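You operate a simulated robot arm through the tools that you are given. There is no shell and no other tool.

The job below is to be done with a simulated robot arm. You get a single attempt, and the scene is never put back.

JOB
Vent the packer, lay the yellow-coil bag on the grey plate, close the lid and turn the mains off.
Fine: the vent stays open and the bag closed.

It is judged by the outcome, as a careful person would: the job done as asked, and still so three seconds after it is handed in. It fails if anything else is knocked over, pushed out of place, dropped, spilled or broken. A push-on lid holds only when it is set on centred and level and pressed home; a screw cap is set on level and turned clockwise until tight.

ROBOT AND FRAMES
A 7-joint arm with a two-finger parallel gripper, fixed in place. Base frame: the origin is on the floor under the middle of its stand, x ahead of it, y to its left, z up. Units: m, degrees, N and s.
It reaches about 1.247 m from its shoulder. Its first joint turns from -132.0 to 132.0 degrees. Payload 3.91 kg.
Tool frame: the origin (TCP) lies between the finger pads and is the grasp point; the fingertips stand 0.03 m ahead of it; z points along the fingers, y is the line along which they close. Largest opening 0.11 m; finger width 0.02, thickness 0.01; the body of the gripper, 0.048 by 0.112 m, starts 0.055 m behind the TCP.
Orientation is told as [roll, pitch, yaw] about the base's x, y, z axes, in that order, counted from this pose: with the fingers straight down and closing along the base's y, the tool's x points along the base's -x, its y along +y and its z along -z.

CONTROLS
- The arm moves only by the tool arm_command. Its argument "moves" is text: rows parted by semicolons, each of 6 numbers parted by spaces: the shift along the tool's x, y, z in m, then the turn, a rotation vector about the tool's x, y, z in degrees. In form: dx dy dz ax ay az; .... A call has 1 to 20 rows; each row is the pose to reach, as a shift and turn from the pose commanded when the call began, along the tool's axes at that moment. "gripper" is the opening, from 0 (shut) to 1 (fully open), set as the call begins (left out, the last holds). Each row takes 0.2 s and may step no farther than 0.05 m and 8.6 degrees from the row before; otherwise, or with a gripper value out of range, the whole call is refused. Where a pose cannot be reached the arm comes as near as it can. A force on the tool above 90 N (or 10 N above the force at the start of the call, whichever is more), or a blocked arm, ends the call early, and 0.2 s more pass. Each finger travels about 0.108 m/s and halts on what it meets, pressing with about 43 N; the grip force reading is that of the motor and also rises with nothing between the fingers. The clock runs only during rows and for 0.2 s after the last one: add rows that repeat a pose to give the fingers time. It gives the time, the measured TCP pose, the force on the tool (base axes), the opening and the grip force at its end, in the units of the frame above (readings bear some noise), with the torque about the TCP (base axes, N m) and any sound that the robot's microphone picked up, and new pictures: "views" is both (left out), scene, wrist or none.
- Cameras (640 x 400 px; columns grow to the right, rows downward): "scene" is fixed at [0.4, 0.6515, 1.5829]; the picture's right is [0.87, 0.50, 0.00], its down [0.04, -0.07, -1.00] and it looks along [-0.50, 0.86, -0.08] (base axes); focal length 214 px, centre (320, 200). "wrist" rides on the gripper at [0.072, 0.017, -0.103] in the tool frame; the picture's right is [-0.23, 0.97, 0.00], its down [-0.76, -0.18, -0.62] and it looks along [-0.61, -0.14, 0.78] (tool axes); focal length 222 px, centre (320, 200).
- locate(camera, pixels): for up to 12 pixels [column, row] of the newest picture of that camera ("zoom" is the newest enlarged one), the place [x, y, z] in the base frame of the surface seen there, good to about 0.002 m. It takes no simulated time.
- zoom(camera, box): a new picture of the part [left, top, right, bottom] of that camera's present view, enlarged. It takes no simulated time.
- close_job(): hands the job in; it is judged then, once.

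Unless the task says otherwise, let go and move clear before handing in.

The tools are called after "Call:" as name(argument=value, ...) on one line, values as JSON. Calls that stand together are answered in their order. arm_command: Moves the arm, as the interface text tells. Its arguments: {"type":"object","properties":{"moves":{"type":"string"},"gripper":{"type":"number"},"views":{"type":"string","enum":["both","scene","wrist","none"]}},"required":["moves"]} The other tools are called the same way: locate (camera, pixels) gives the place of the surface under pixels of a picture; zoom (camera, box) takes an enlarged picture of a part of a camera's view; close_job () hands the job in.

At the start:

```text
time: 0.0
position: [0.5783, 0.3194, 1.4733]
ee_rot: [0.0, 0.0, 0.0]
contact_force: [0.7, 0.2, 0.1]
moment: [-0.02, 0.02, 0.03]
width: 0.1101
grip_force: 0.0
```

scene: 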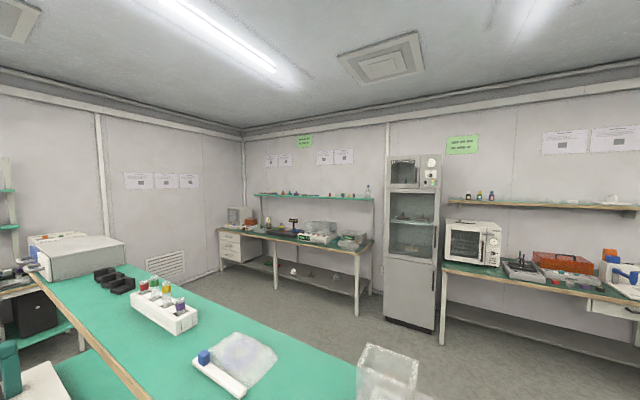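
wrist: 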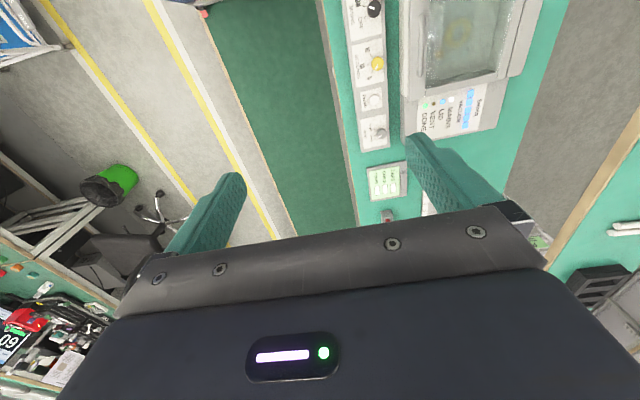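

The wrist picture shows a control strip with knobs around (370, 10-135) and a packer with a window around (465, 50) and a label at (450, 108). I'll zoom in on these before moving anything.

Call:
zoom(camera="wrist", box=[320, 0, 560, 150])

Call:
zoom(camera="wrist", box=[340, 70, 500, 220])

Call:
zoom(camera="scene", box=[120, 250, 440, 400])

Call:
locate(camera="wrist", pixels=[[373, 8], [377, 63], [375, 98], [378, 132], [385, 182], [388, 215], [450, 110], [460, 40], [411, 95], [493, 120], [344, 100], [430, 205]])

```text
2.67 times, centred on (440, 75) of wrist
```

zoom: 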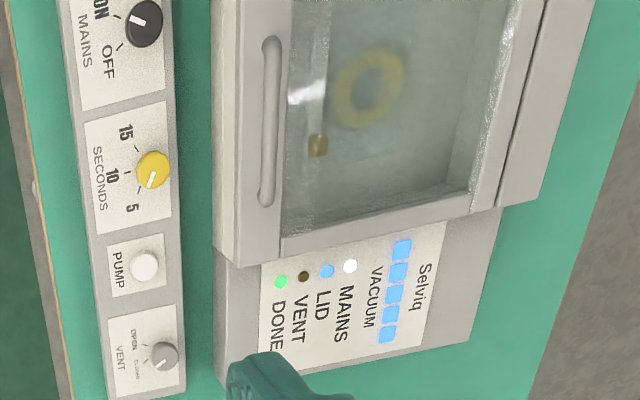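

```text
2.67 times, centred on (420, 145) of wrist
```

zoom: 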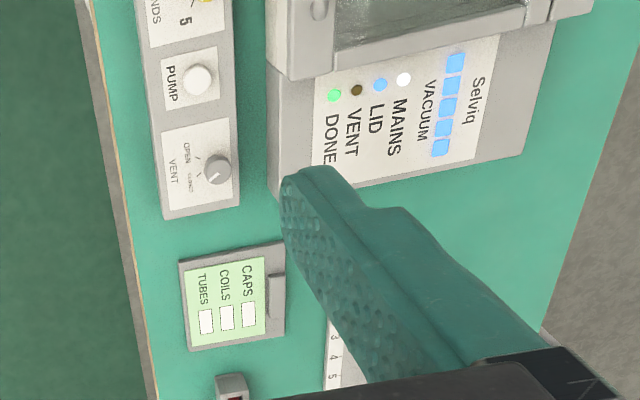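

```text
2.00 times, centred on (280, 325) of scene
```

zoom: 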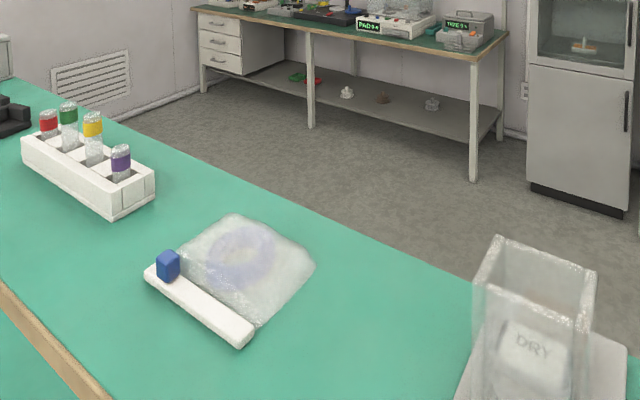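

```text
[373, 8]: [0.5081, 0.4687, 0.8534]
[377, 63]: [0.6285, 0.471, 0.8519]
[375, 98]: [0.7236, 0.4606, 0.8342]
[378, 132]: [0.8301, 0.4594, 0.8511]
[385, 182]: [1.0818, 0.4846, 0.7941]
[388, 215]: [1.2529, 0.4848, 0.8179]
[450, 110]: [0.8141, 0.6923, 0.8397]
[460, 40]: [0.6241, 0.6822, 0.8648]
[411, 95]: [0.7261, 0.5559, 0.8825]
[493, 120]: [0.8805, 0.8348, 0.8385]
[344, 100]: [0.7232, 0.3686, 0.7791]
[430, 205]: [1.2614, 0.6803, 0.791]
```

The packer shows MAINS, LID and DONE lights, with the yellow coil inside under the window; the VENT knob reads CLOSED at zoom (165, 355). Next I'll find out where the items in the scene picture stand, including the possible plates.

Call:
locate(camera="scene", pixels=[[204, 357], [240, 355], [220, 375], [165, 315], [385, 370], [410, 395], [360, 395], [90, 255], [50, 330], [200, 330], [320, 370], [120, 285]])

Call:
zoom(camera="scene", box=[0, 220, 200, 400])

Call:
zoom(camera="scene", box=[300, 320, 460, 400])

Call:
zoom(camera="wrist", box=[0, 150, 320, 400])

Call:
zoom(camera="wrist", box=[480, 100, 640, 300])

```text
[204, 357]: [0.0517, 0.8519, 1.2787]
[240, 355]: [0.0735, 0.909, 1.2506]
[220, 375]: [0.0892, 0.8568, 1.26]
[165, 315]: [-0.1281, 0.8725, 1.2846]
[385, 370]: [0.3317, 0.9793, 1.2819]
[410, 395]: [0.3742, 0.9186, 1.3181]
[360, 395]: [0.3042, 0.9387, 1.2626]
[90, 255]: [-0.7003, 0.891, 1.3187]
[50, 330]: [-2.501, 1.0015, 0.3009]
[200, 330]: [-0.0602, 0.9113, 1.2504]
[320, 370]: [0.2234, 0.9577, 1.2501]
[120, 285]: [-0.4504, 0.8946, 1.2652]
```

```text
2.22 times, centred on (100, 310) of scene
```

zoom: 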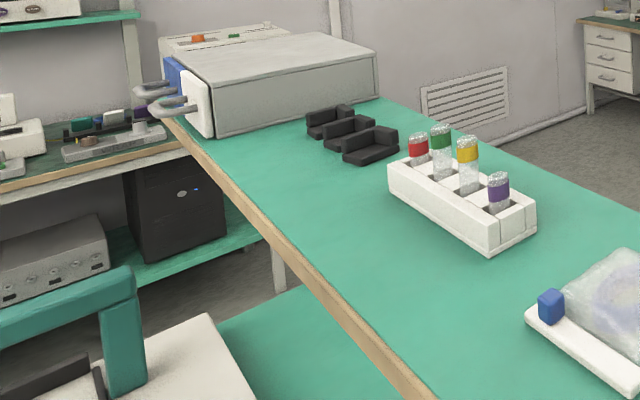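

```text
4.00 times, centred on (380, 360) of scene
```

zoom: 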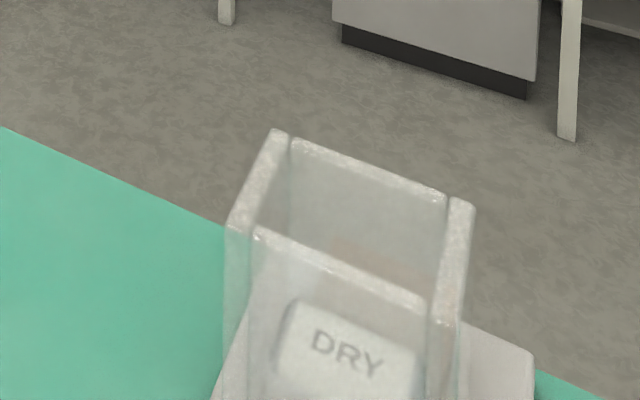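

```text
1.60 times, centred on (160, 275) of wrist
```

zoom: 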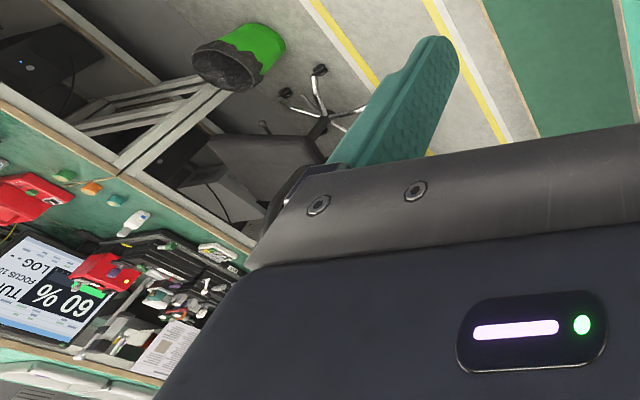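

```text
2.00 times, centred on (560, 200) of wrist
```

zoom: 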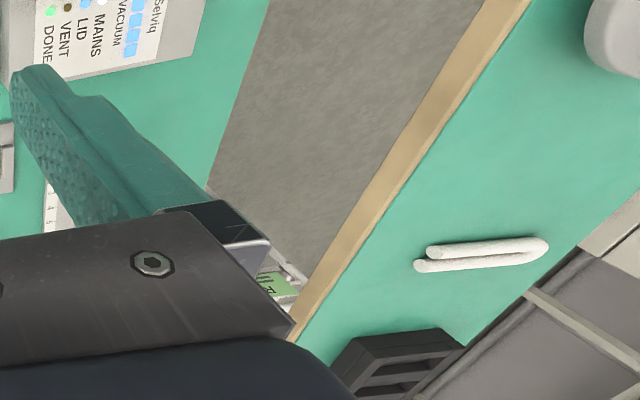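

The shelf in the scene picture sits at z≈1.25 (pixels (200, 330), (320, 370)), with a purple-coil bag and a DRY box on it. The packer is on the bench below at z≈0.78, and I haven't clearly found the grey plate. I'll draw the gripper back along -x to widen the wrist view.

Call:
arm_command(moves="0.05 0 0 0 0 0; 0.1 0 0 0 0 0; 0.15 0 0 0 0 0; 0.2 0 0 0 0 0; 0.25 0 0 0 0 0", gripper=1)

```text
time: 1.2
position: [0.3304, 0.319, 1.4708]
ee_rot: [0.0, 0.1, 0.0]
contact_force: [0.2, 1.0, 0.4]
moment: [-0.02, 0.09, -0.01]
width: 0.1103
grip_force: 0.0
```

scene: 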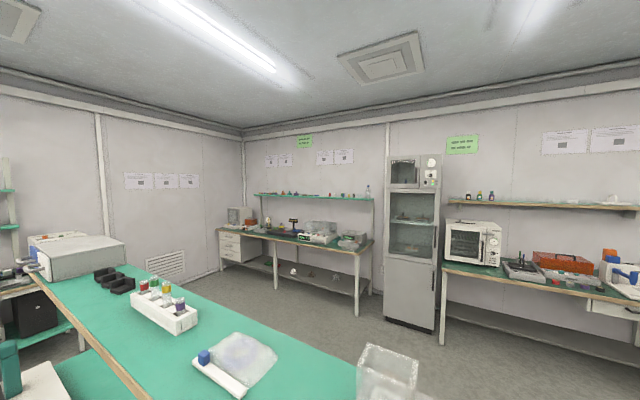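
wrist: 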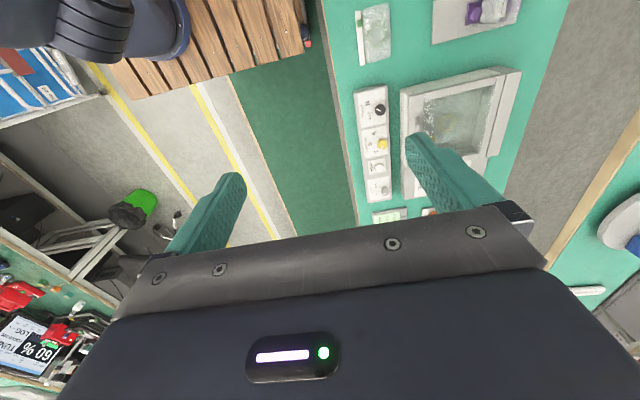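

Two more items are now visible on the bench: a clear bag at (375, 32) and a tray with something purple at (475, 15). I'll zoom in on both.

Call:
zoom(camera="wrist", box=[320, 0, 580, 110])

Call:
zoom(camera="wrist", box=[340, 60, 540, 220])

Call:
locate(camera="wrist", pixels=[[375, 32], [360, 30], [440, 35], [510, 30], [470, 12], [380, 109], [383, 144], [377, 168], [381, 190], [404, 120], [515, 80], [460, 115]])

```text
2.46 times, centred on (450, 55) of wrist
```

zoom: 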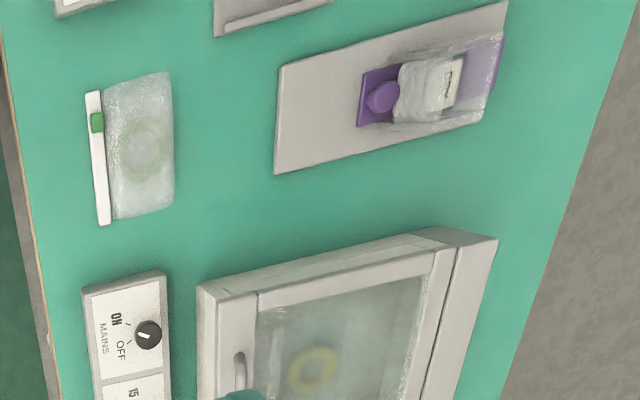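

```text
2.50 times, centred on (440, 140) of wrist
```

zoom: 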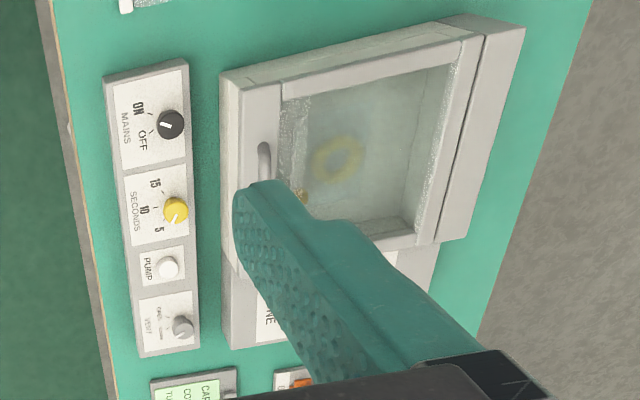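

```text
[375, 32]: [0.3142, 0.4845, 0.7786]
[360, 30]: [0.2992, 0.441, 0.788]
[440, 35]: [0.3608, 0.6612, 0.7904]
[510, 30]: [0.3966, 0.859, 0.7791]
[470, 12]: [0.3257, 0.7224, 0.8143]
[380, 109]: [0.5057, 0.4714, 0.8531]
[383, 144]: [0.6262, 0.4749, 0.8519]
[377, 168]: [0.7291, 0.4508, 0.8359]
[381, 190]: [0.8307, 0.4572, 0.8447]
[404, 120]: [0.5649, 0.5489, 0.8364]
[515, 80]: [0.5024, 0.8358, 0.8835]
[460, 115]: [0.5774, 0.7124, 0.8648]
```

A plate at about (0.33, 0.7, 0.79) has a purple-clipped bag on it, and another flat item shows at zoom (260, 15). I'll go further back in -x to see the rest of the bench.

Call:
arm_command(moves="0.05 0 0 0 0 0; 0.1 0 0 0 0 0; 0.15 0.02 0 0 0 0; 0.2 0.04 0 0 0 0; 0.25 0.06 0 0 0 0; 0.3 0.08 0 0 0 0")

```text
refused: row 3 steps farther than a row can; nothing moved
```

The command was refused because row 3 stepped too far. I'll resend it with shorter steps.

Call:
arm_command(moves="0.045 0.01 0 0 0 0; 0.09 0.02 0 0 0 0; 0.135 0.03 0 0 0 0; 0.18 0.04 0 0 0 0; 0.225 0.05 0 0 0 0; 0.27 0.06 0 0 0 0")

```text
time: 2.6
position: [0.0582, 0.3768, 1.4715]
ee_rot: [0.1, 0.0, 0.0]
contact_force: [0.3, 0.1, -0.5]
moment: [0.01, 0.04, 0.0]
width: 0.1097
grip_force: 0.0
```

scene: 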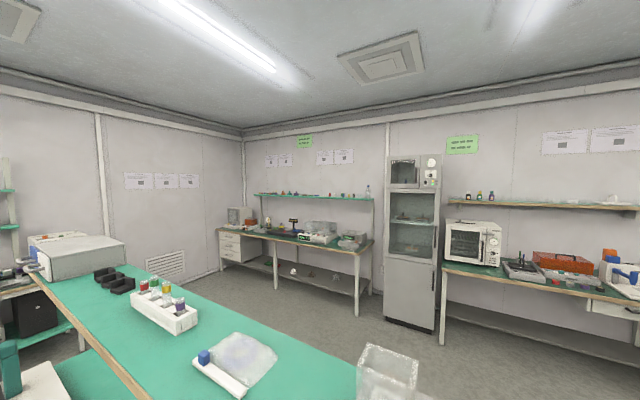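
wrist: 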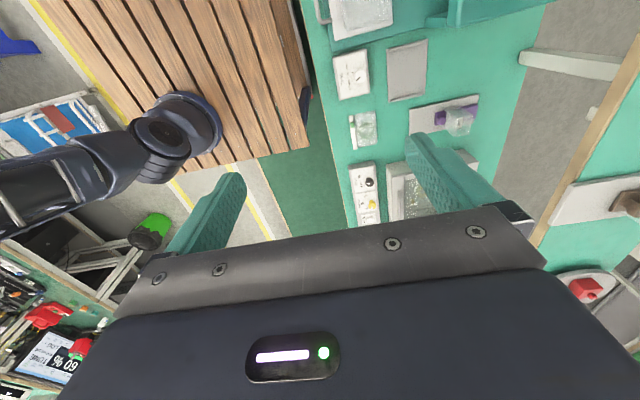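

Call:
zoom(camera="wrist", box=[310, 0, 500, 120])

Call:
zoom(camera="wrist", box=[340, 80, 520, 230])

Call:
zoom(camera="wrist", box=[500, 20, 640, 300])

Call:
locate(camera="wrist", pixels=[[352, 72], [407, 70], [389, 50], [426, 40], [391, 99], [427, 92], [408, 115], [412, 134], [478, 96], [480, 110], [352, 130], [368, 130]])

```text
3.33 times, centred on (405, 60) of wrist
```

zoom: 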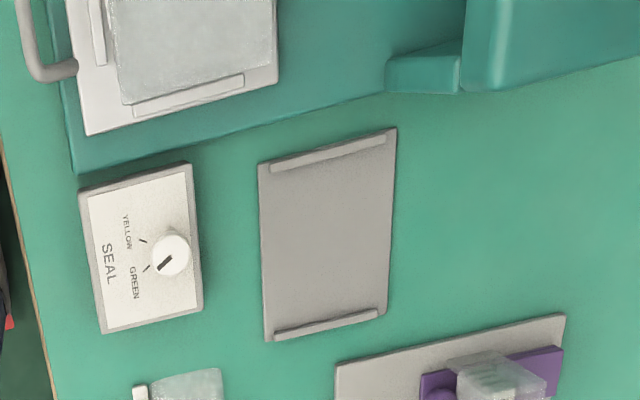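

```text
2.67 times, centred on (430, 155) of wrist
```

zoom: 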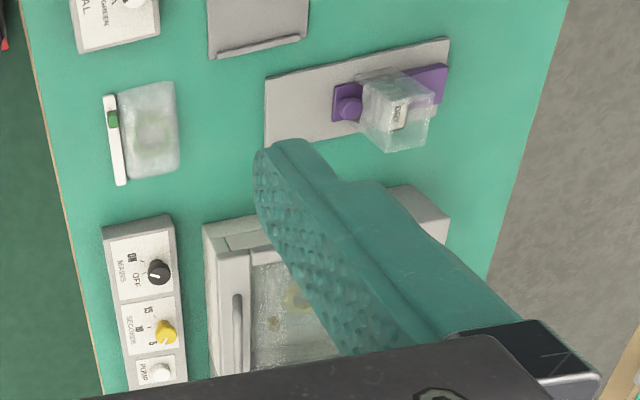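

```text
1.43 times, centred on (570, 160) of wrist
```

zoom: 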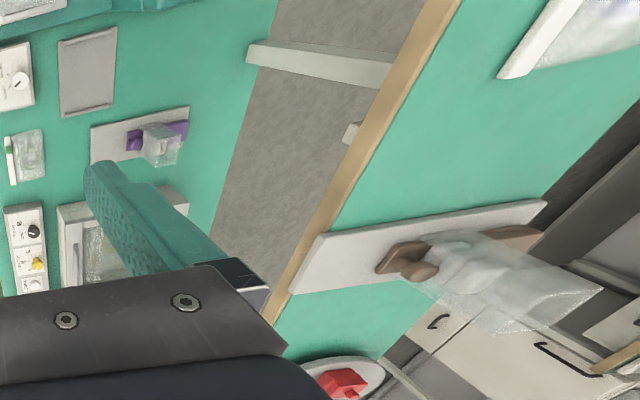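

```text
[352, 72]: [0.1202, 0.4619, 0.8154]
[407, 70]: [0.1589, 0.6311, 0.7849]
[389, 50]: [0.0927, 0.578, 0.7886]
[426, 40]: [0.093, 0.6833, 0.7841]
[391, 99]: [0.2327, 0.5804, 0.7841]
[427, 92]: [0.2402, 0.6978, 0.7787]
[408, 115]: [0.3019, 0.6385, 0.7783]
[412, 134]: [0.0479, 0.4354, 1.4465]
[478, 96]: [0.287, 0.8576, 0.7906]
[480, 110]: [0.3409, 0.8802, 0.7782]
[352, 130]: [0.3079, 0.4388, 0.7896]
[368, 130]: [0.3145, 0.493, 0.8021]
```

The grey plate with two low lips lies at about x 0.09–0.24, y 0.58–0.69, z 0.784, and it is empty. Next I'll look closely at the VENT knob, moving along a straight line above the bench to about (0.66, 0.48, 1.06).

Call:
arm_command(moves="-0.0375 0.00625 0.0257 0 0 0; -0.075 0.0125 0.0514 0 0 0; -0.1125 0.01875 0.0771 0 0 0; -0.15 0.025 0.1028 0 0 0; -0.1875 0.03125 0.1285 0 0 0; -0.225 0.0375 0.1542 0 0 0; -0.2625 0.04375 0.1799 0 0 0; -0.3 0.05 0.2056 0 0 0; -0.3375 0.05625 0.2313 0 0 0; -0.375 0.0625 0.257 0 0 0; -0.4125 0.06875 0.2827 0 0 0; -0.45 0.075 0.3084 0 0 0; -0.4875 0.08125 0.3341 0 0 0; -0.525 0.0875 0.3598 0 0 0; -0.5625 0.09375 0.3855 0 0 0; -0.6 0.1 0.411 0 0 0")

```text
time: 6.0
position: [0.6593, 0.4785, 1.0644]
ee_rot: [0.0, -0.1, 0.0]
contact_force: [-1.9, 0.5, 0.6]
moment: [0.0, -0.04, -0.03]
width: 0.1101
grip_force: 0.0
```

scene: 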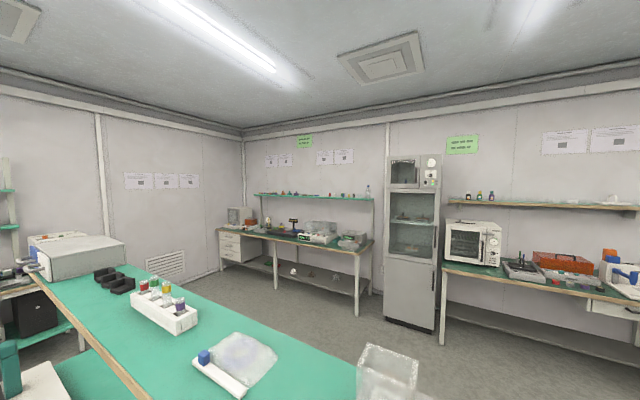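
wrist: 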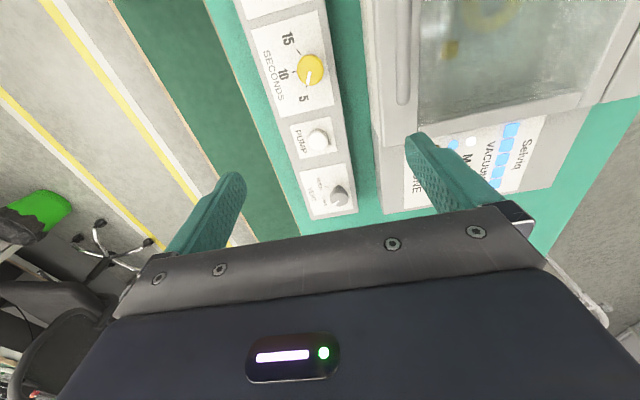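

Call:
zoom(camera="wrist", box=[280, 110, 380, 230])

Call:
locate(camera="wrist", pixels=[[338, 197], [332, 187], [347, 195], [344, 205], [310, 178], [318, 212], [355, 210], [330, 165], [360, 180], [318, 140], [308, 180], [390, 170]])

```text
3.33 times, centred on (330, 170) of wrist
```

zoom: 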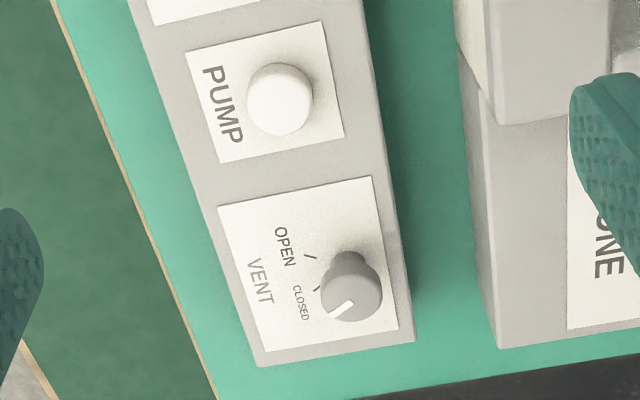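

```text
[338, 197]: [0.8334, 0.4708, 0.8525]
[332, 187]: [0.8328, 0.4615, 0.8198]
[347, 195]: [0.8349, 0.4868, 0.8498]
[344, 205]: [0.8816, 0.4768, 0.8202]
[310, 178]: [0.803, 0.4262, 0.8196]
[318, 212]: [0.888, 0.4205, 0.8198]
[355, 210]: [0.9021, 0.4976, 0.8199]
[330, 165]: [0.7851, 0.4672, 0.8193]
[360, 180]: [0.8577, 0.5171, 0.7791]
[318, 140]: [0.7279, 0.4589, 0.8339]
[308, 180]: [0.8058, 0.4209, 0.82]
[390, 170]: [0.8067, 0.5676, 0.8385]
```

The knob's pointer mark aims at CLOSED in zoom (345, 310). I'll enlarge further and locate the knob's top face and pointer precisely.

Call:
zoom(camera="wrist", box=[310, 170, 358, 200])

Call:
zoom(camera="wrist", box=[306, 174, 370, 214])

```text
13.33 times, centred on (334, 185) of wrist
```

zoom: 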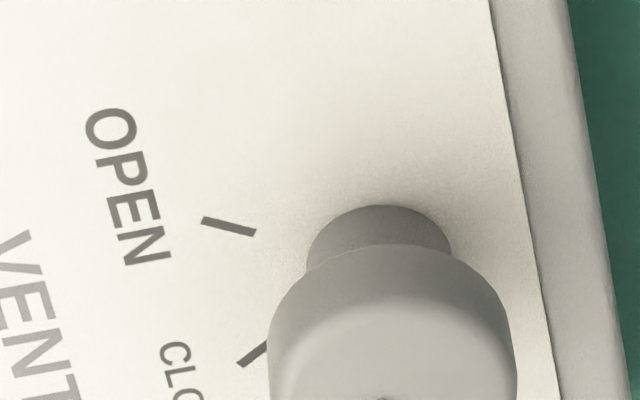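

```text
10.00 times, centred on (338, 194) of wrist
```

zoom: 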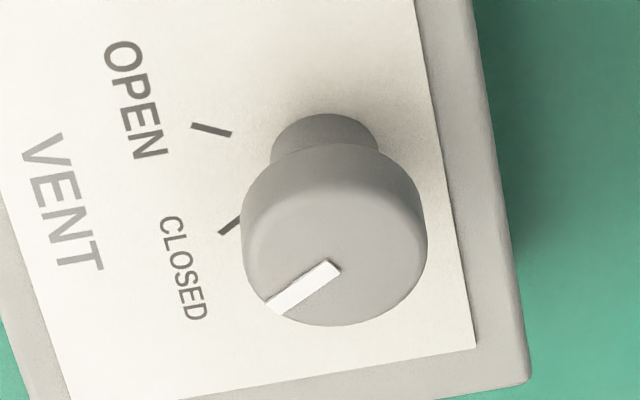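

Call:
locate(camera="zoom", pixels=[[335, 265], [278, 308], [250, 250], [418, 250], [330, 200], [345, 318], [192, 125], [232, 133], [220, 233], [240, 220], [325, 120], [460, 340]])

```text
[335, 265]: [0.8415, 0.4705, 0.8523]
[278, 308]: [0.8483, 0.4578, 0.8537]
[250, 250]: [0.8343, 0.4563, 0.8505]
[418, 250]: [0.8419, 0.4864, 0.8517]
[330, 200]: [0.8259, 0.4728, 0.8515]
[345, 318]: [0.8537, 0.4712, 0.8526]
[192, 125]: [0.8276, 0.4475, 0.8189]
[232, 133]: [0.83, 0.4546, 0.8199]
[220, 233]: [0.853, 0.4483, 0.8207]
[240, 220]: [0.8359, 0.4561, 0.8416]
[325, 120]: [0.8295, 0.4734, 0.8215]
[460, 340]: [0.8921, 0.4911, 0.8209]
```

The knob's centre is about (0.840, 0.4715) with its top at z 0.8525, the panel is at z 0.82, and OPEN is about 60° clockwise from above. I'll go above the knob with the fingers part open.

Call:
arm_command(moves="-0.03 -0.001 0.022 0 0 0; -0.06 -0.002 0.044 0 0 0; -0.09 -0.003 0.066 0 0 0; -0.12 -0.005 0.088 0 0 0; -0.15 -0.006 0.11 0 0 0; -0.1807 -0.007 0.134 0 0 0; -0.1807 -0.007 0.134 0 0 0", gripper=0.55)

```text
time: 7.6
position: [0.8398, 0.4717, 0.9255]
ee_rot: [0.0, 0.0, 0.0]
contact_force: [-0.4, -1.2, 0.1]
moment: [-0.01, -0.01, 0.0]
width: 0.0606
grip_force: 0.0
```

scene: 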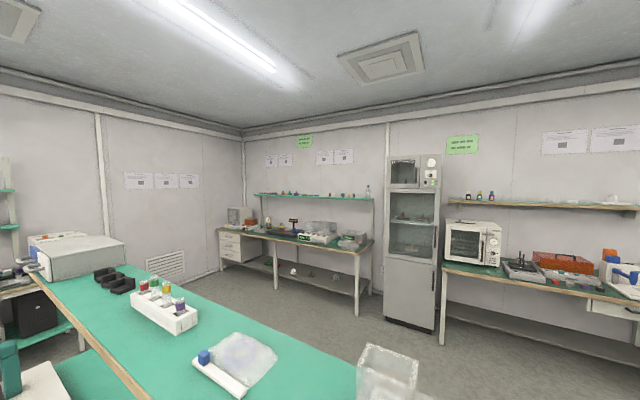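
wrist: 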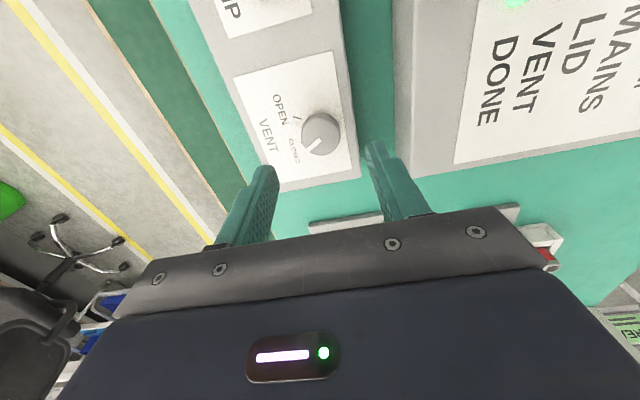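

Call:
zoom(camera="wrist", box=[280, 95, 360, 175])

```text
5.00 times, centred on (320, 135) of wrist
```

zoom: 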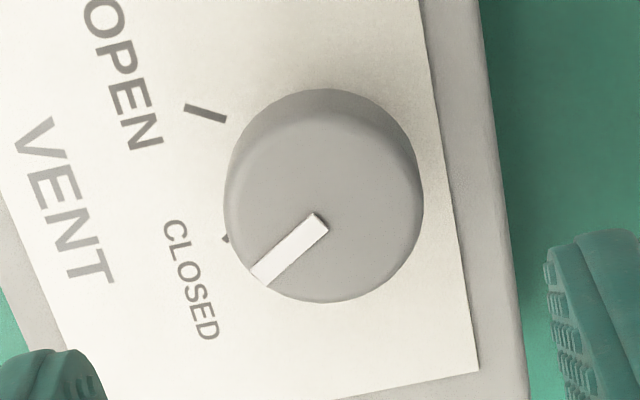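

Call:
locate(camera="zoom", pixels=[[318, 222], [262, 276], [240, 215], [415, 215], [330, 130], [330, 298], [188, 107], [225, 120], [325, 205], [60, 350]])

```text
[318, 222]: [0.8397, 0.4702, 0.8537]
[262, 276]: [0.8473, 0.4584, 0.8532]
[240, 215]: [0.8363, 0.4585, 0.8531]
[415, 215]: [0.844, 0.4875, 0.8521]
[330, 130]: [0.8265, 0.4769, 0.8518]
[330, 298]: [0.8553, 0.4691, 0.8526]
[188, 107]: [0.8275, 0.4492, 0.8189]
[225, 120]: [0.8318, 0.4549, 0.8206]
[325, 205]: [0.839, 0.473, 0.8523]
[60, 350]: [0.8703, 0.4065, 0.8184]
```

The knob's centre works out as (0.8405, 0.473). I'll descend to TCP z≈0.857 and close on it.

Call:
arm_command(moves="-0.0007 0.0013 0.03 0 0 0; -0.0007 0.0013 0.055 0 0 0; -0.0007 0.0013 0.0685 0 0 0; -0.0007 0.0013 0.0685 0 0 0", views="none")

Call:
arm_command(moves="0 0 0 0 0 0; 0 0 0 0 0 0; 0 0 0 0 0 0", gripper=0.2, views="wrist")

```text
time: 8.6
position: [0.8404, 0.4725, 0.8591]
ee_rot: [0.0, 0.1, -0.1]
contact_force: [0.3, -0.2, 0.1]
moment: [0.02, 0.0, -0.03]
width: 0.0602
grip_force: 0.0
```

```text
time: 9.4
position: [0.8397, 0.4719, 0.8588]
ee_rot: [0.0, 0.0, 0.0]
contact_force: [-3.9, -9.6, -0.5]
moment: [-0.13, 0.15, -0.06]
width: 0.0335
grip_force: 45.3
```

wrist: 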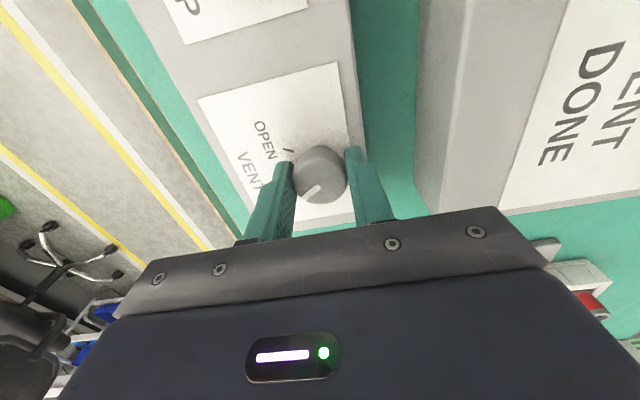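

The fingers hold the knob (width 0.0335, grip 45 N). I'll turn it clockwise from above, which is +60° about tool z, toward OPEN.

Call:
arm_command(moves="0 0.0005 0 0 0 7.5; 0 0.001 0 0 0 15; 0 0.001 0 0 0 22.5; 0 0.001 0 0 0 30; 0 0.001 0 0 0 37.5; 0 0.001 0 0 0 45; 0 0.001 0 0 0 52.5; 0 0.001 0 0 0 60; 0 0.001 0 0 0 60", views="both")

```text
time: 11.4
position: [0.8398, 0.4729, 0.859]
ee_rot: [0.1, 0.0, -60.1]
contact_force: [-11.6, -22.8, -2.6]
moment: [-0.51, -0.15, 0.01]
width: 0.0333
grip_force: 45.6
```

scene: 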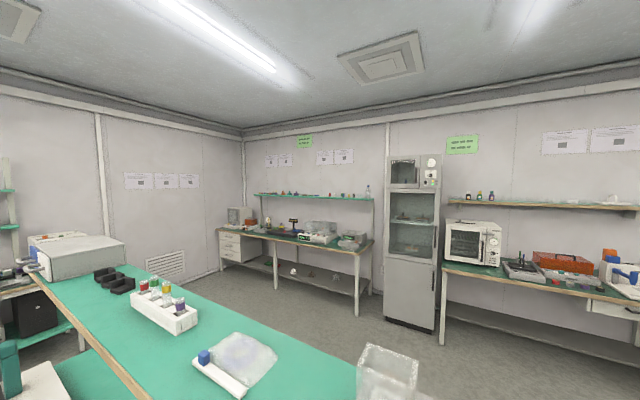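
wrist: 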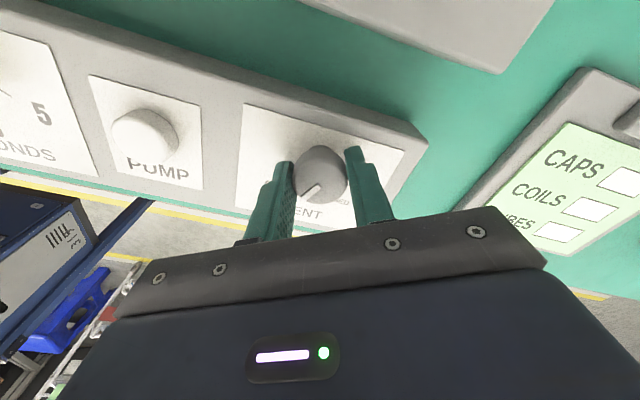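

The pointer turned with the gripper. I'll release, lift straight up, and check the pointer and the packer's lamps.

Call:
arm_command(moves="0 0 0 0 0 0; 0 0 0 0 0 0; 0 0 -0.03 0 0 0; 0 0 -0.07 0 0 0; 0 0 -0.11 0 0 0; 0 0 -0.15 0 0 0", gripper=0.55, views="wrist")

Call:
zoom(camera="wrist", box=[230, 60, 430, 220])

```text
time: 12.8
position: [0.8387, 0.4719, 1.0065]
ee_rot: [0.0, 0.0, -60.0]
contact_force: [0.3, 0.2, 0.1]
moment: [0.01, 0.0, 0.01]
width: 0.0603
grip_force: 0.0
```

wrist: 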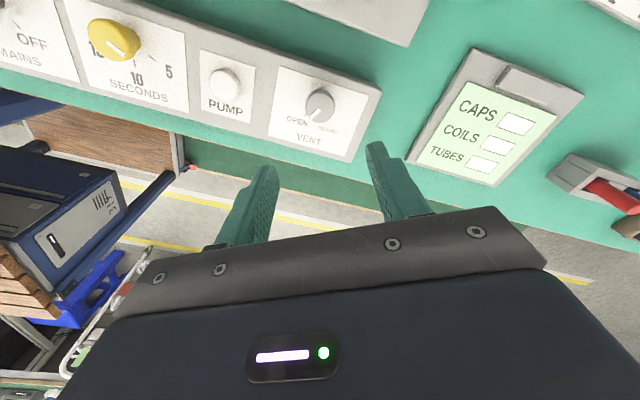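

```text
2.50 times, centred on (330, 140) of wrist
```

zoom: 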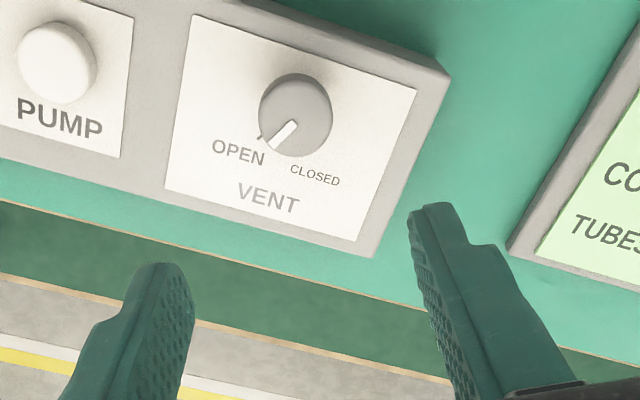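

The pointer now lines up with the OPEN tick at zoom (270, 140). I'll turn the wrist back and move so I can see the lamps and the lid handle.

Call:
arm_command(moves="0.031 -0.0166 -0.0117 0 0 -7.5; 0.0619 -0.0333 -0.0234 0 0 -15; 0.0929 -0.0499 -0.0351 0 0 -22.5; 0.1239 -0.0665 -0.0468 0 0 -30; 0.1548 -0.0831 -0.0584 0 0 -37.5; 0.1858 -0.0998 -0.0701 0 0 -45; 0.2167 -0.1164 -0.0818 0 0 -52.5; 0.2477 -0.133 -0.0935 0 0 -60", views="wrist")

Call:
zoom(camera="wrist", box=[240, 0, 500, 200])

```text
time: 14.6
position: [0.6, 0.6224, 1.1031]
ee_rot: [0.0, -0.1, 0.2]
contact_force: [0.5, 0.4, -0.1]
moment: [0.01, 0.05, 0.02]
width: 0.0608
grip_force: 0.1
```

wrist: 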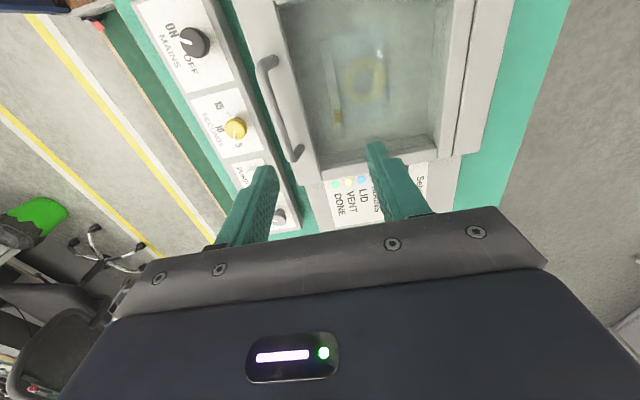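

```text
2.00 times, centred on (370, 100) of wrist
```

zoom: 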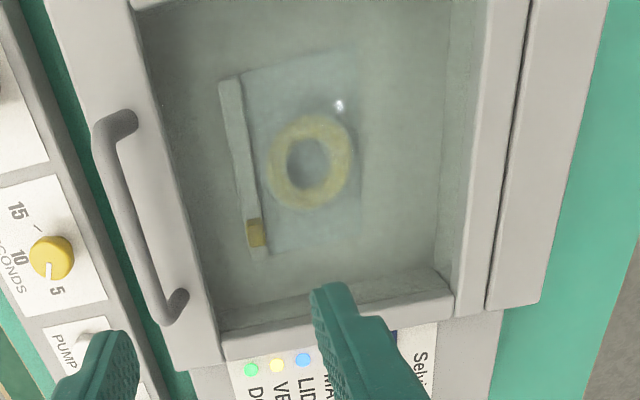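

The VENT lamp is now yellow, and the bag lies in the chamber with its white strip on the -y side and the yellow clip at the +x end. I'll draw back 0.1 m to see the VACUUM bars and the whole lid.

Call:
arm_command(moves="0.04 0.01 -0.01 0 0 0; 0.08 0.02 -0.02 0 0 0; 0.12 0.03 -0.03 0 0 0; 0.15 0.04 -0.04 0 0 0", views="wrist")

Call:
zoom(camera="wrist", box=[200, 0, 500, 200])

Call:
locate(camera="zoom", pixels=[[200, 200]])

```text
time: 15.6
position: [0.4499, 0.6629, 1.1428]
ee_rot: [0.0, 0.0, 0.0]
contact_force: [1.0, 0.3, -0.5]
moment: [-0.01, 0.04, -0.03]
width: 0.0601
grip_force: 0.1
```

wrist: 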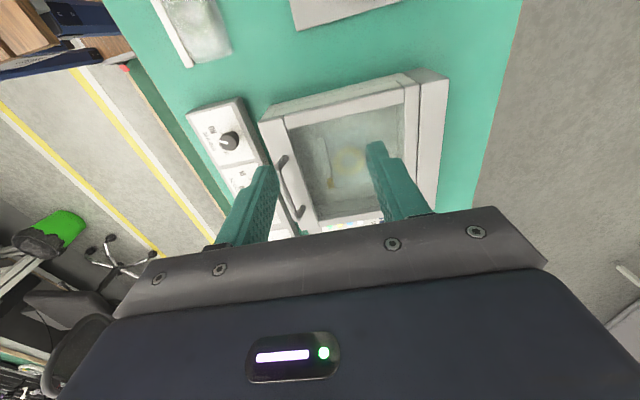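

```text
2.00 times, centred on (350, 100) of wrist
```

zoom: 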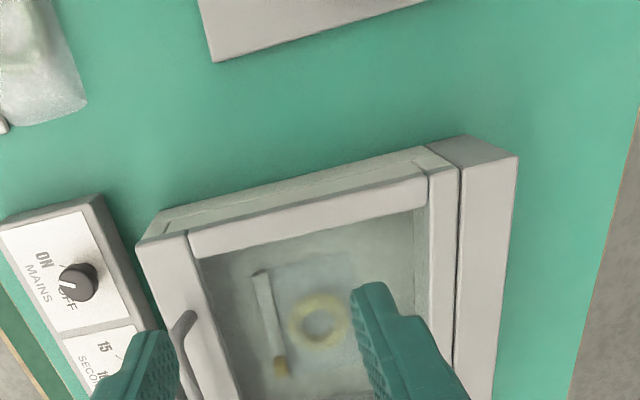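

```text
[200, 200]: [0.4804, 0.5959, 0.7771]
```

The bars are still hidden behind the fingers. I'll shift over to view the lamp panel from straight above.

Call:
arm_command(moves="-0.045 0.005 0 0 0 0; -0.09 0.01 0 0 0 0; -0.135 0.015 0 0 0 0; -0.18 0.02 0 0 0 0; -0.225 0.025 0 0 0 0; -0.26 0.03 0 0 0 0", views="wrist", gripper=1)

Call:
zoom(camera="wrist", box=[180, 0, 460, 200])

```text
time: 17.0
position: [0.7127, 0.6911, 1.1426]
ee_rot: [0.1, -0.1, 0.1]
contact_force: [-0.8, 0.6, 1.2]
moment: [0.02, -0.07, -0.01]
width: 0.1098
grip_force: 0.0
```

wrist: 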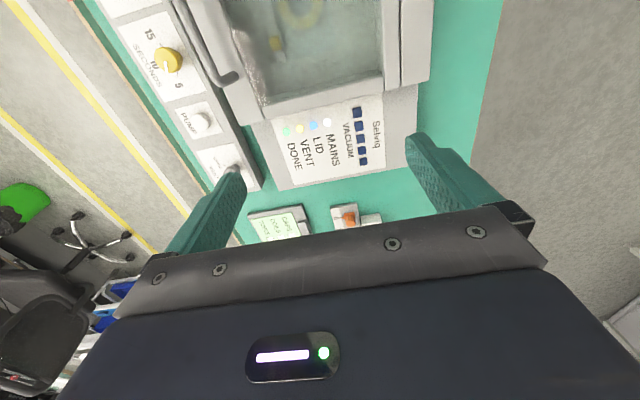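

```text
2.00 times, centred on (320, 100) of wrist
```

zoom: 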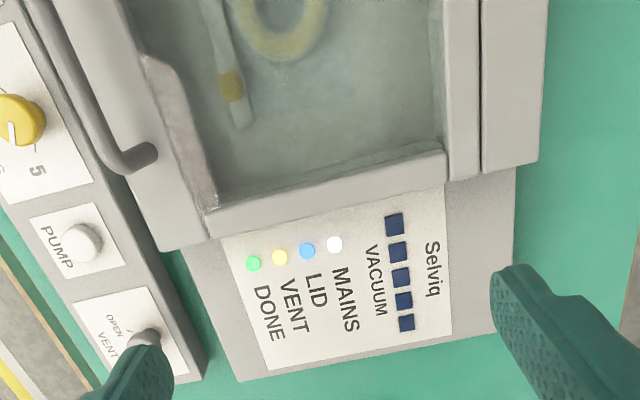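

All five VACUUM bars are dark now, so the chamber is vented. I'll move to a view centred on the lid handle, about (0.64, 0.565).

Call:
arm_command(moves="0.043 -0.018 0.014 0 0 0; 0.086 -0.036 0.028 0 0 0; 0.129 -0.054 0.042 0 0 0; 0.172 -0.072 0.056 0 0 0; 0.21 -0.09 0.07 0 0 0", views="wrist")

Call:
zoom(camera="wrist", box=[230, 60, 410, 200])

```text
time: 18.2
position: [0.5007, 0.6008, 1.0727]
ee_rot: [0.0, 0.1, 0.1]
contact_force: [1.1, 0.0, -0.4]
moment: [0.01, 0.05, 0.02]
width: 0.1102
grip_force: 0.1
```

wrist: 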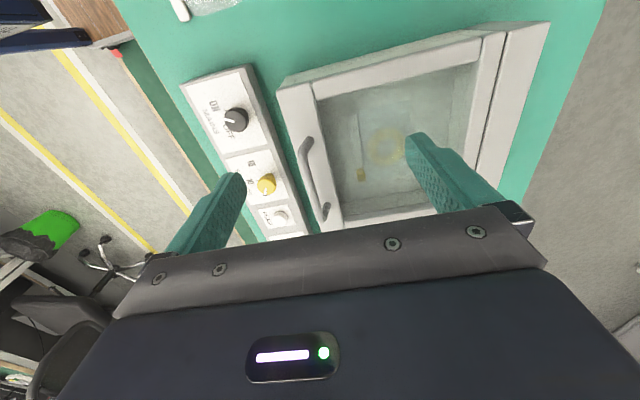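

```text
2.86 times, centred on (320, 130) of wrist
```

zoom: 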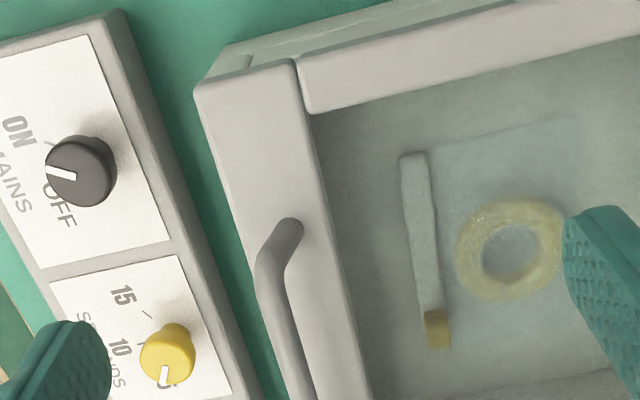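

Call:
locate(camera="zoom", pixels=[[285, 228], [267, 270], [280, 320], [292, 375], [255, 110], [215, 110], [320, 105], [345, 300], [415, 180], [437, 330], [510, 250], [250, 330]])

Call:
locate(camera="wrist", pixels=[[305, 145], [314, 180], [326, 215], [287, 80], [308, 83], [340, 215], [480, 70], [486, 60], [496, 100], [540, 30], [545, 45], [485, 38]])

```text
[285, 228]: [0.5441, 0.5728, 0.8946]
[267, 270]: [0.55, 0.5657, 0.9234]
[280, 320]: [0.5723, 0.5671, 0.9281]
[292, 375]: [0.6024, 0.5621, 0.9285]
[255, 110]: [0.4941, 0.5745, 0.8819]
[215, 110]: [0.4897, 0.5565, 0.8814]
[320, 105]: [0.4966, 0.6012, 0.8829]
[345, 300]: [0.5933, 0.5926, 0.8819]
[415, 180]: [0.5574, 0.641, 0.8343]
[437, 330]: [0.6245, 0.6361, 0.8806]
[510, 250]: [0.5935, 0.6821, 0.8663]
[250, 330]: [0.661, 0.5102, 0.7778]
```

```text
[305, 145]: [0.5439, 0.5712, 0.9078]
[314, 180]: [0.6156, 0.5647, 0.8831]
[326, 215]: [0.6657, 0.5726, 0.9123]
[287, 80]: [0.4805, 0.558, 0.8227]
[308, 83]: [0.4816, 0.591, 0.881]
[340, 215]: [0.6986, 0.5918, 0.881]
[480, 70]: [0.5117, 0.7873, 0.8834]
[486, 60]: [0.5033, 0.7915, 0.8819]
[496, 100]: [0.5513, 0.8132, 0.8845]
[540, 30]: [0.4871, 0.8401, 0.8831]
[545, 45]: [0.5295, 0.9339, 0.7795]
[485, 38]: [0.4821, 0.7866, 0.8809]
```

The handle bar runs along x from about 0.545 to 0.67 at y≈0.566, with its top at z≈0.928 and the lid top at 0.882; the hinge is near y≈0.80. The z=1.25 shelf may overhang the packer, so I'll locate its front edge before planning the lid swing.

Call:
locate(camera="scene", pixels=[[100, 345], [104, 348], [150, 392], [60, 305], [130, 385], [110, 370], [300, 395], [440, 397], [425, 396], [340, 378], [20, 350], [30, 395]])

Call:
zoom(camera="scene", box=[0, 300, 160, 400])

```text
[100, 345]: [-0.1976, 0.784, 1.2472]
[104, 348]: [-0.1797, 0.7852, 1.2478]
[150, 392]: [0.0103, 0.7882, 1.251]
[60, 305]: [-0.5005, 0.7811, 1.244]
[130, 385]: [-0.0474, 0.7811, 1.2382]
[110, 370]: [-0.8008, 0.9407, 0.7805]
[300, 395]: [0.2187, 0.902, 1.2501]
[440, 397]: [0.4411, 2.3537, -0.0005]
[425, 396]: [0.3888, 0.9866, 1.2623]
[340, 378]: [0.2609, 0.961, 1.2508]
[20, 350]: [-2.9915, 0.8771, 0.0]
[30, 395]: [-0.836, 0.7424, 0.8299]
```

```text
4.00 times, centred on (80, 350) of scene
```

zoom: 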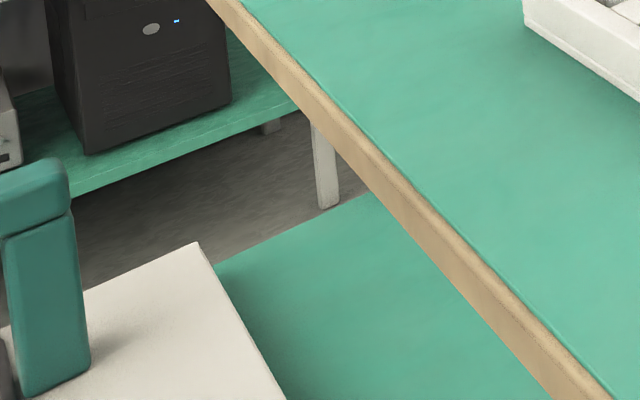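

The shelf's front edge is at y≈0.78 with its underside at z≈1.22, and it overhangs the packer's rear. I'll have to tilt the gripper toward -y while swinging the lid. First I'll go above the handle for a close look.

Call:
arm_command(moves="-0.035 -0.012 0.027 0 0 0; -0.07 -0.024 0.054 0 0 0; -0.107 -0.035 0.083 0 0 0; -0.107 -0.035 0.083 0 0 0", views="wrist", gripper=0.45)

Call:
zoom(camera="wrist", box=[220, 20, 420, 190])

```text
time: 19.2
position: [0.607, 0.5655, 0.9893]
ee_rot: [0.0, -0.1, 0.0]
contact_force: [-1.0, 0.2, 0.6]
moment: [0.02, -0.02, 0.05]
width: 0.0496
grip_force: 0.0
```

wrist: 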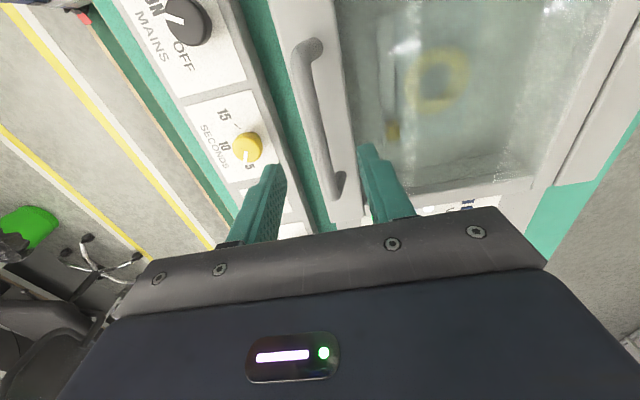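

```text
2.35 times, centred on (320, 105) of wrist
```

zoom: 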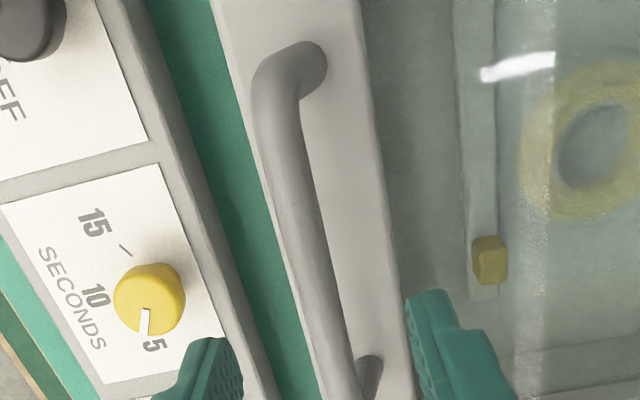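

Call:
locate(camera="zoom", pixels=[[258, 100], [295, 65], [285, 150], [300, 220], [275, 185], [308, 185], [330, 320], [345, 385], [370, 375], [315, 50], [400, 370], [285, 320]])

```text
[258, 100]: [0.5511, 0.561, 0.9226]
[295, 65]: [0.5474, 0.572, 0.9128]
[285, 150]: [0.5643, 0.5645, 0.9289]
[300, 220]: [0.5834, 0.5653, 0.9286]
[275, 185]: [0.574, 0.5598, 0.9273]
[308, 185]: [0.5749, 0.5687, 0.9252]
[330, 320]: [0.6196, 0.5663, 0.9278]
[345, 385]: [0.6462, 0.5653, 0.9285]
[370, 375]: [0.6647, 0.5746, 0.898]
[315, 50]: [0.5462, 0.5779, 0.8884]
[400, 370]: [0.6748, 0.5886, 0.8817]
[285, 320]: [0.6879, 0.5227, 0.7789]
```

The bar's axis is at y≈0.565, z≈0.923. I'll descend with the bar between the fingers and close on it.

Call:
arm_command(moves="0 0 0.03 0 0 0; 0 0 0.064 0 0 0; 0 0 0.064 0 0 0", views="none")

Call:
arm_command(moves="0 0 0 0 0 0; 0 0 0 0 0 0; 0 0 0 0 0 0", gripper=0, views="wrist")

```text
time: 20.0
position: [0.6067, 0.566, 0.9246]
ee_rot: [0.1, 0.0, 0.0]
contact_force: [-0.5, 0.8, -0.1]
moment: [-0.01, 0.0, 0.02]
width: 0.0495
grip_force: 0.1
```

```text
time: 20.8
position: [0.6069, 0.5651, 0.9245]
ee_rot: [-0.1, 0.1, -0.1]
contact_force: [-7.1, -27.8, 2.9]
moment: [-0.24, 0.7, 0.17]
width: 0.0138
grip_force: 44.6
```

wrist: 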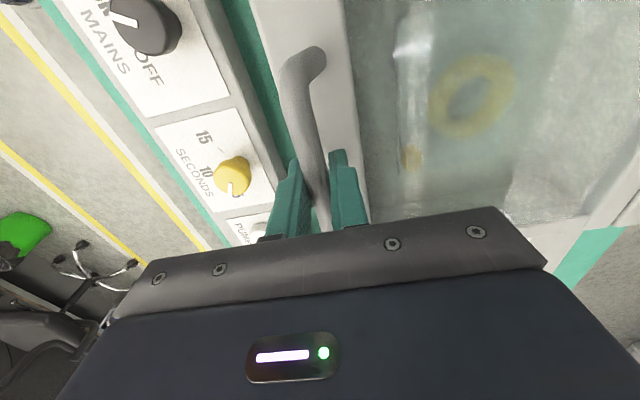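

The bar is gripped (width 0.0138). I'll lift about 5° along the expected arc as a test and watch the forces.

Call:
arm_command(moves="0 -0.0008 0 0 0 0; 0 0.0005 -0.005 0 0 0; 0 0.002 -0.0102 0 0 0; 0 0.0037 -0.0153 0 0 0; 0 0.0055 -0.0203 0 0 0; 0 0.0055 -0.0203 0 0 0", views="wrist")

```text
time: 22.2
position: [0.607, 0.57, 0.9474]
ee_rot: [-0.1, 0.0, 0.0]
contact_force: [-19.5, -51.9, 14.6]
moment: [-0.24, 0.46, 0.08]
width: 0.0137
grip_force: 45.1
```

wrist: 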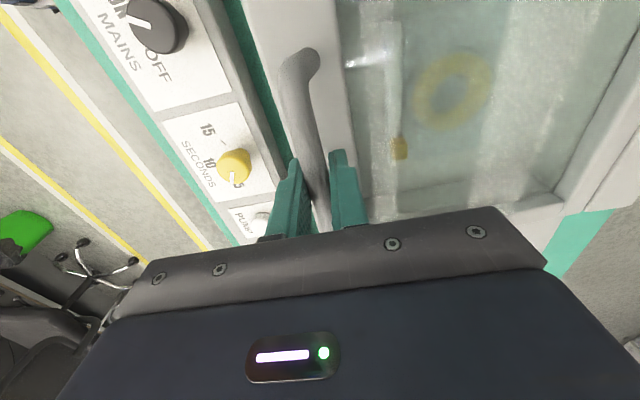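

The lid is rising smoothly, and the y force of -52 N says my arc is a little too far inward, so the hinge sits nearer z≈0.885. I'll relax y and continue to about 15° on the corrected arc.

Call:
arm_command(moves="0 -0.0012 0 0 0 0; 0 -0.0005 -0.0087 0 0 0; 0 0.0027 -0.0184 0 0 0; 0 0.0063 -0.0281 0 0 0; 0 0.0103 -0.0377 0 0 0; 0 0.0103 -0.0377 0 0 0", views="wrist")

```text
time: 23.6
position: [0.6075, 0.5826, 0.9829]
ee_rot: [0.1, 0.0, 0.0]
contact_force: [-1.9, 4.3, -3.1]
moment: [0.06, -0.46, -0.07]
width: 0.0136
grip_force: 44.9
```

wrist: 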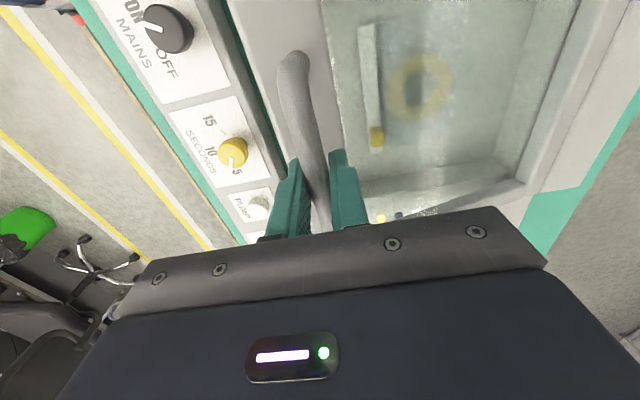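

The forces are near zero, so the arc model fits well. I'll continue to about 45° while tilting the gripper back so it stays clear of the shelf.

Call:
arm_command(moves="0 0.0094 -0.0186 -5 0 0; 0 0.0203 -0.0362 -10 0 0; 0 0.0327 -0.0529 -15 0 0; 0 0.0465 -0.0684 -20 0 0; 0 0.0616 -0.0827 -25 0 0; 0 0.0779 -0.0956 -30 0 0; 0 0.0779 -0.0956 -30 0 0", views="wrist")

```text
time: 25.2
position: [0.609, 0.6595, 1.0801]
ee_rot: [30.2, 0.0, -0.1]
contact_force: [6.0, -1.0, 2.0]
moment: [-0.03, 0.5, -0.45]
width: 0.0139
grip_force: 45.1
```

wrist: 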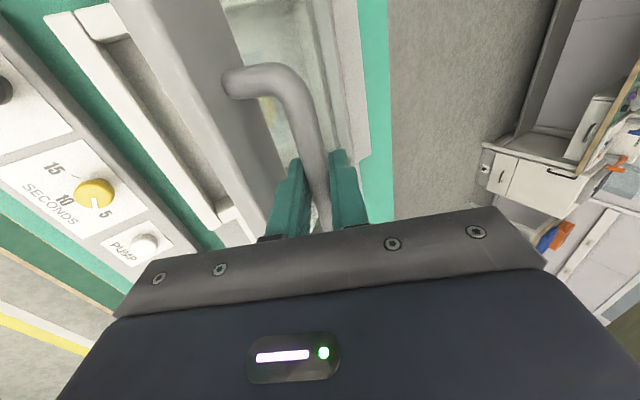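

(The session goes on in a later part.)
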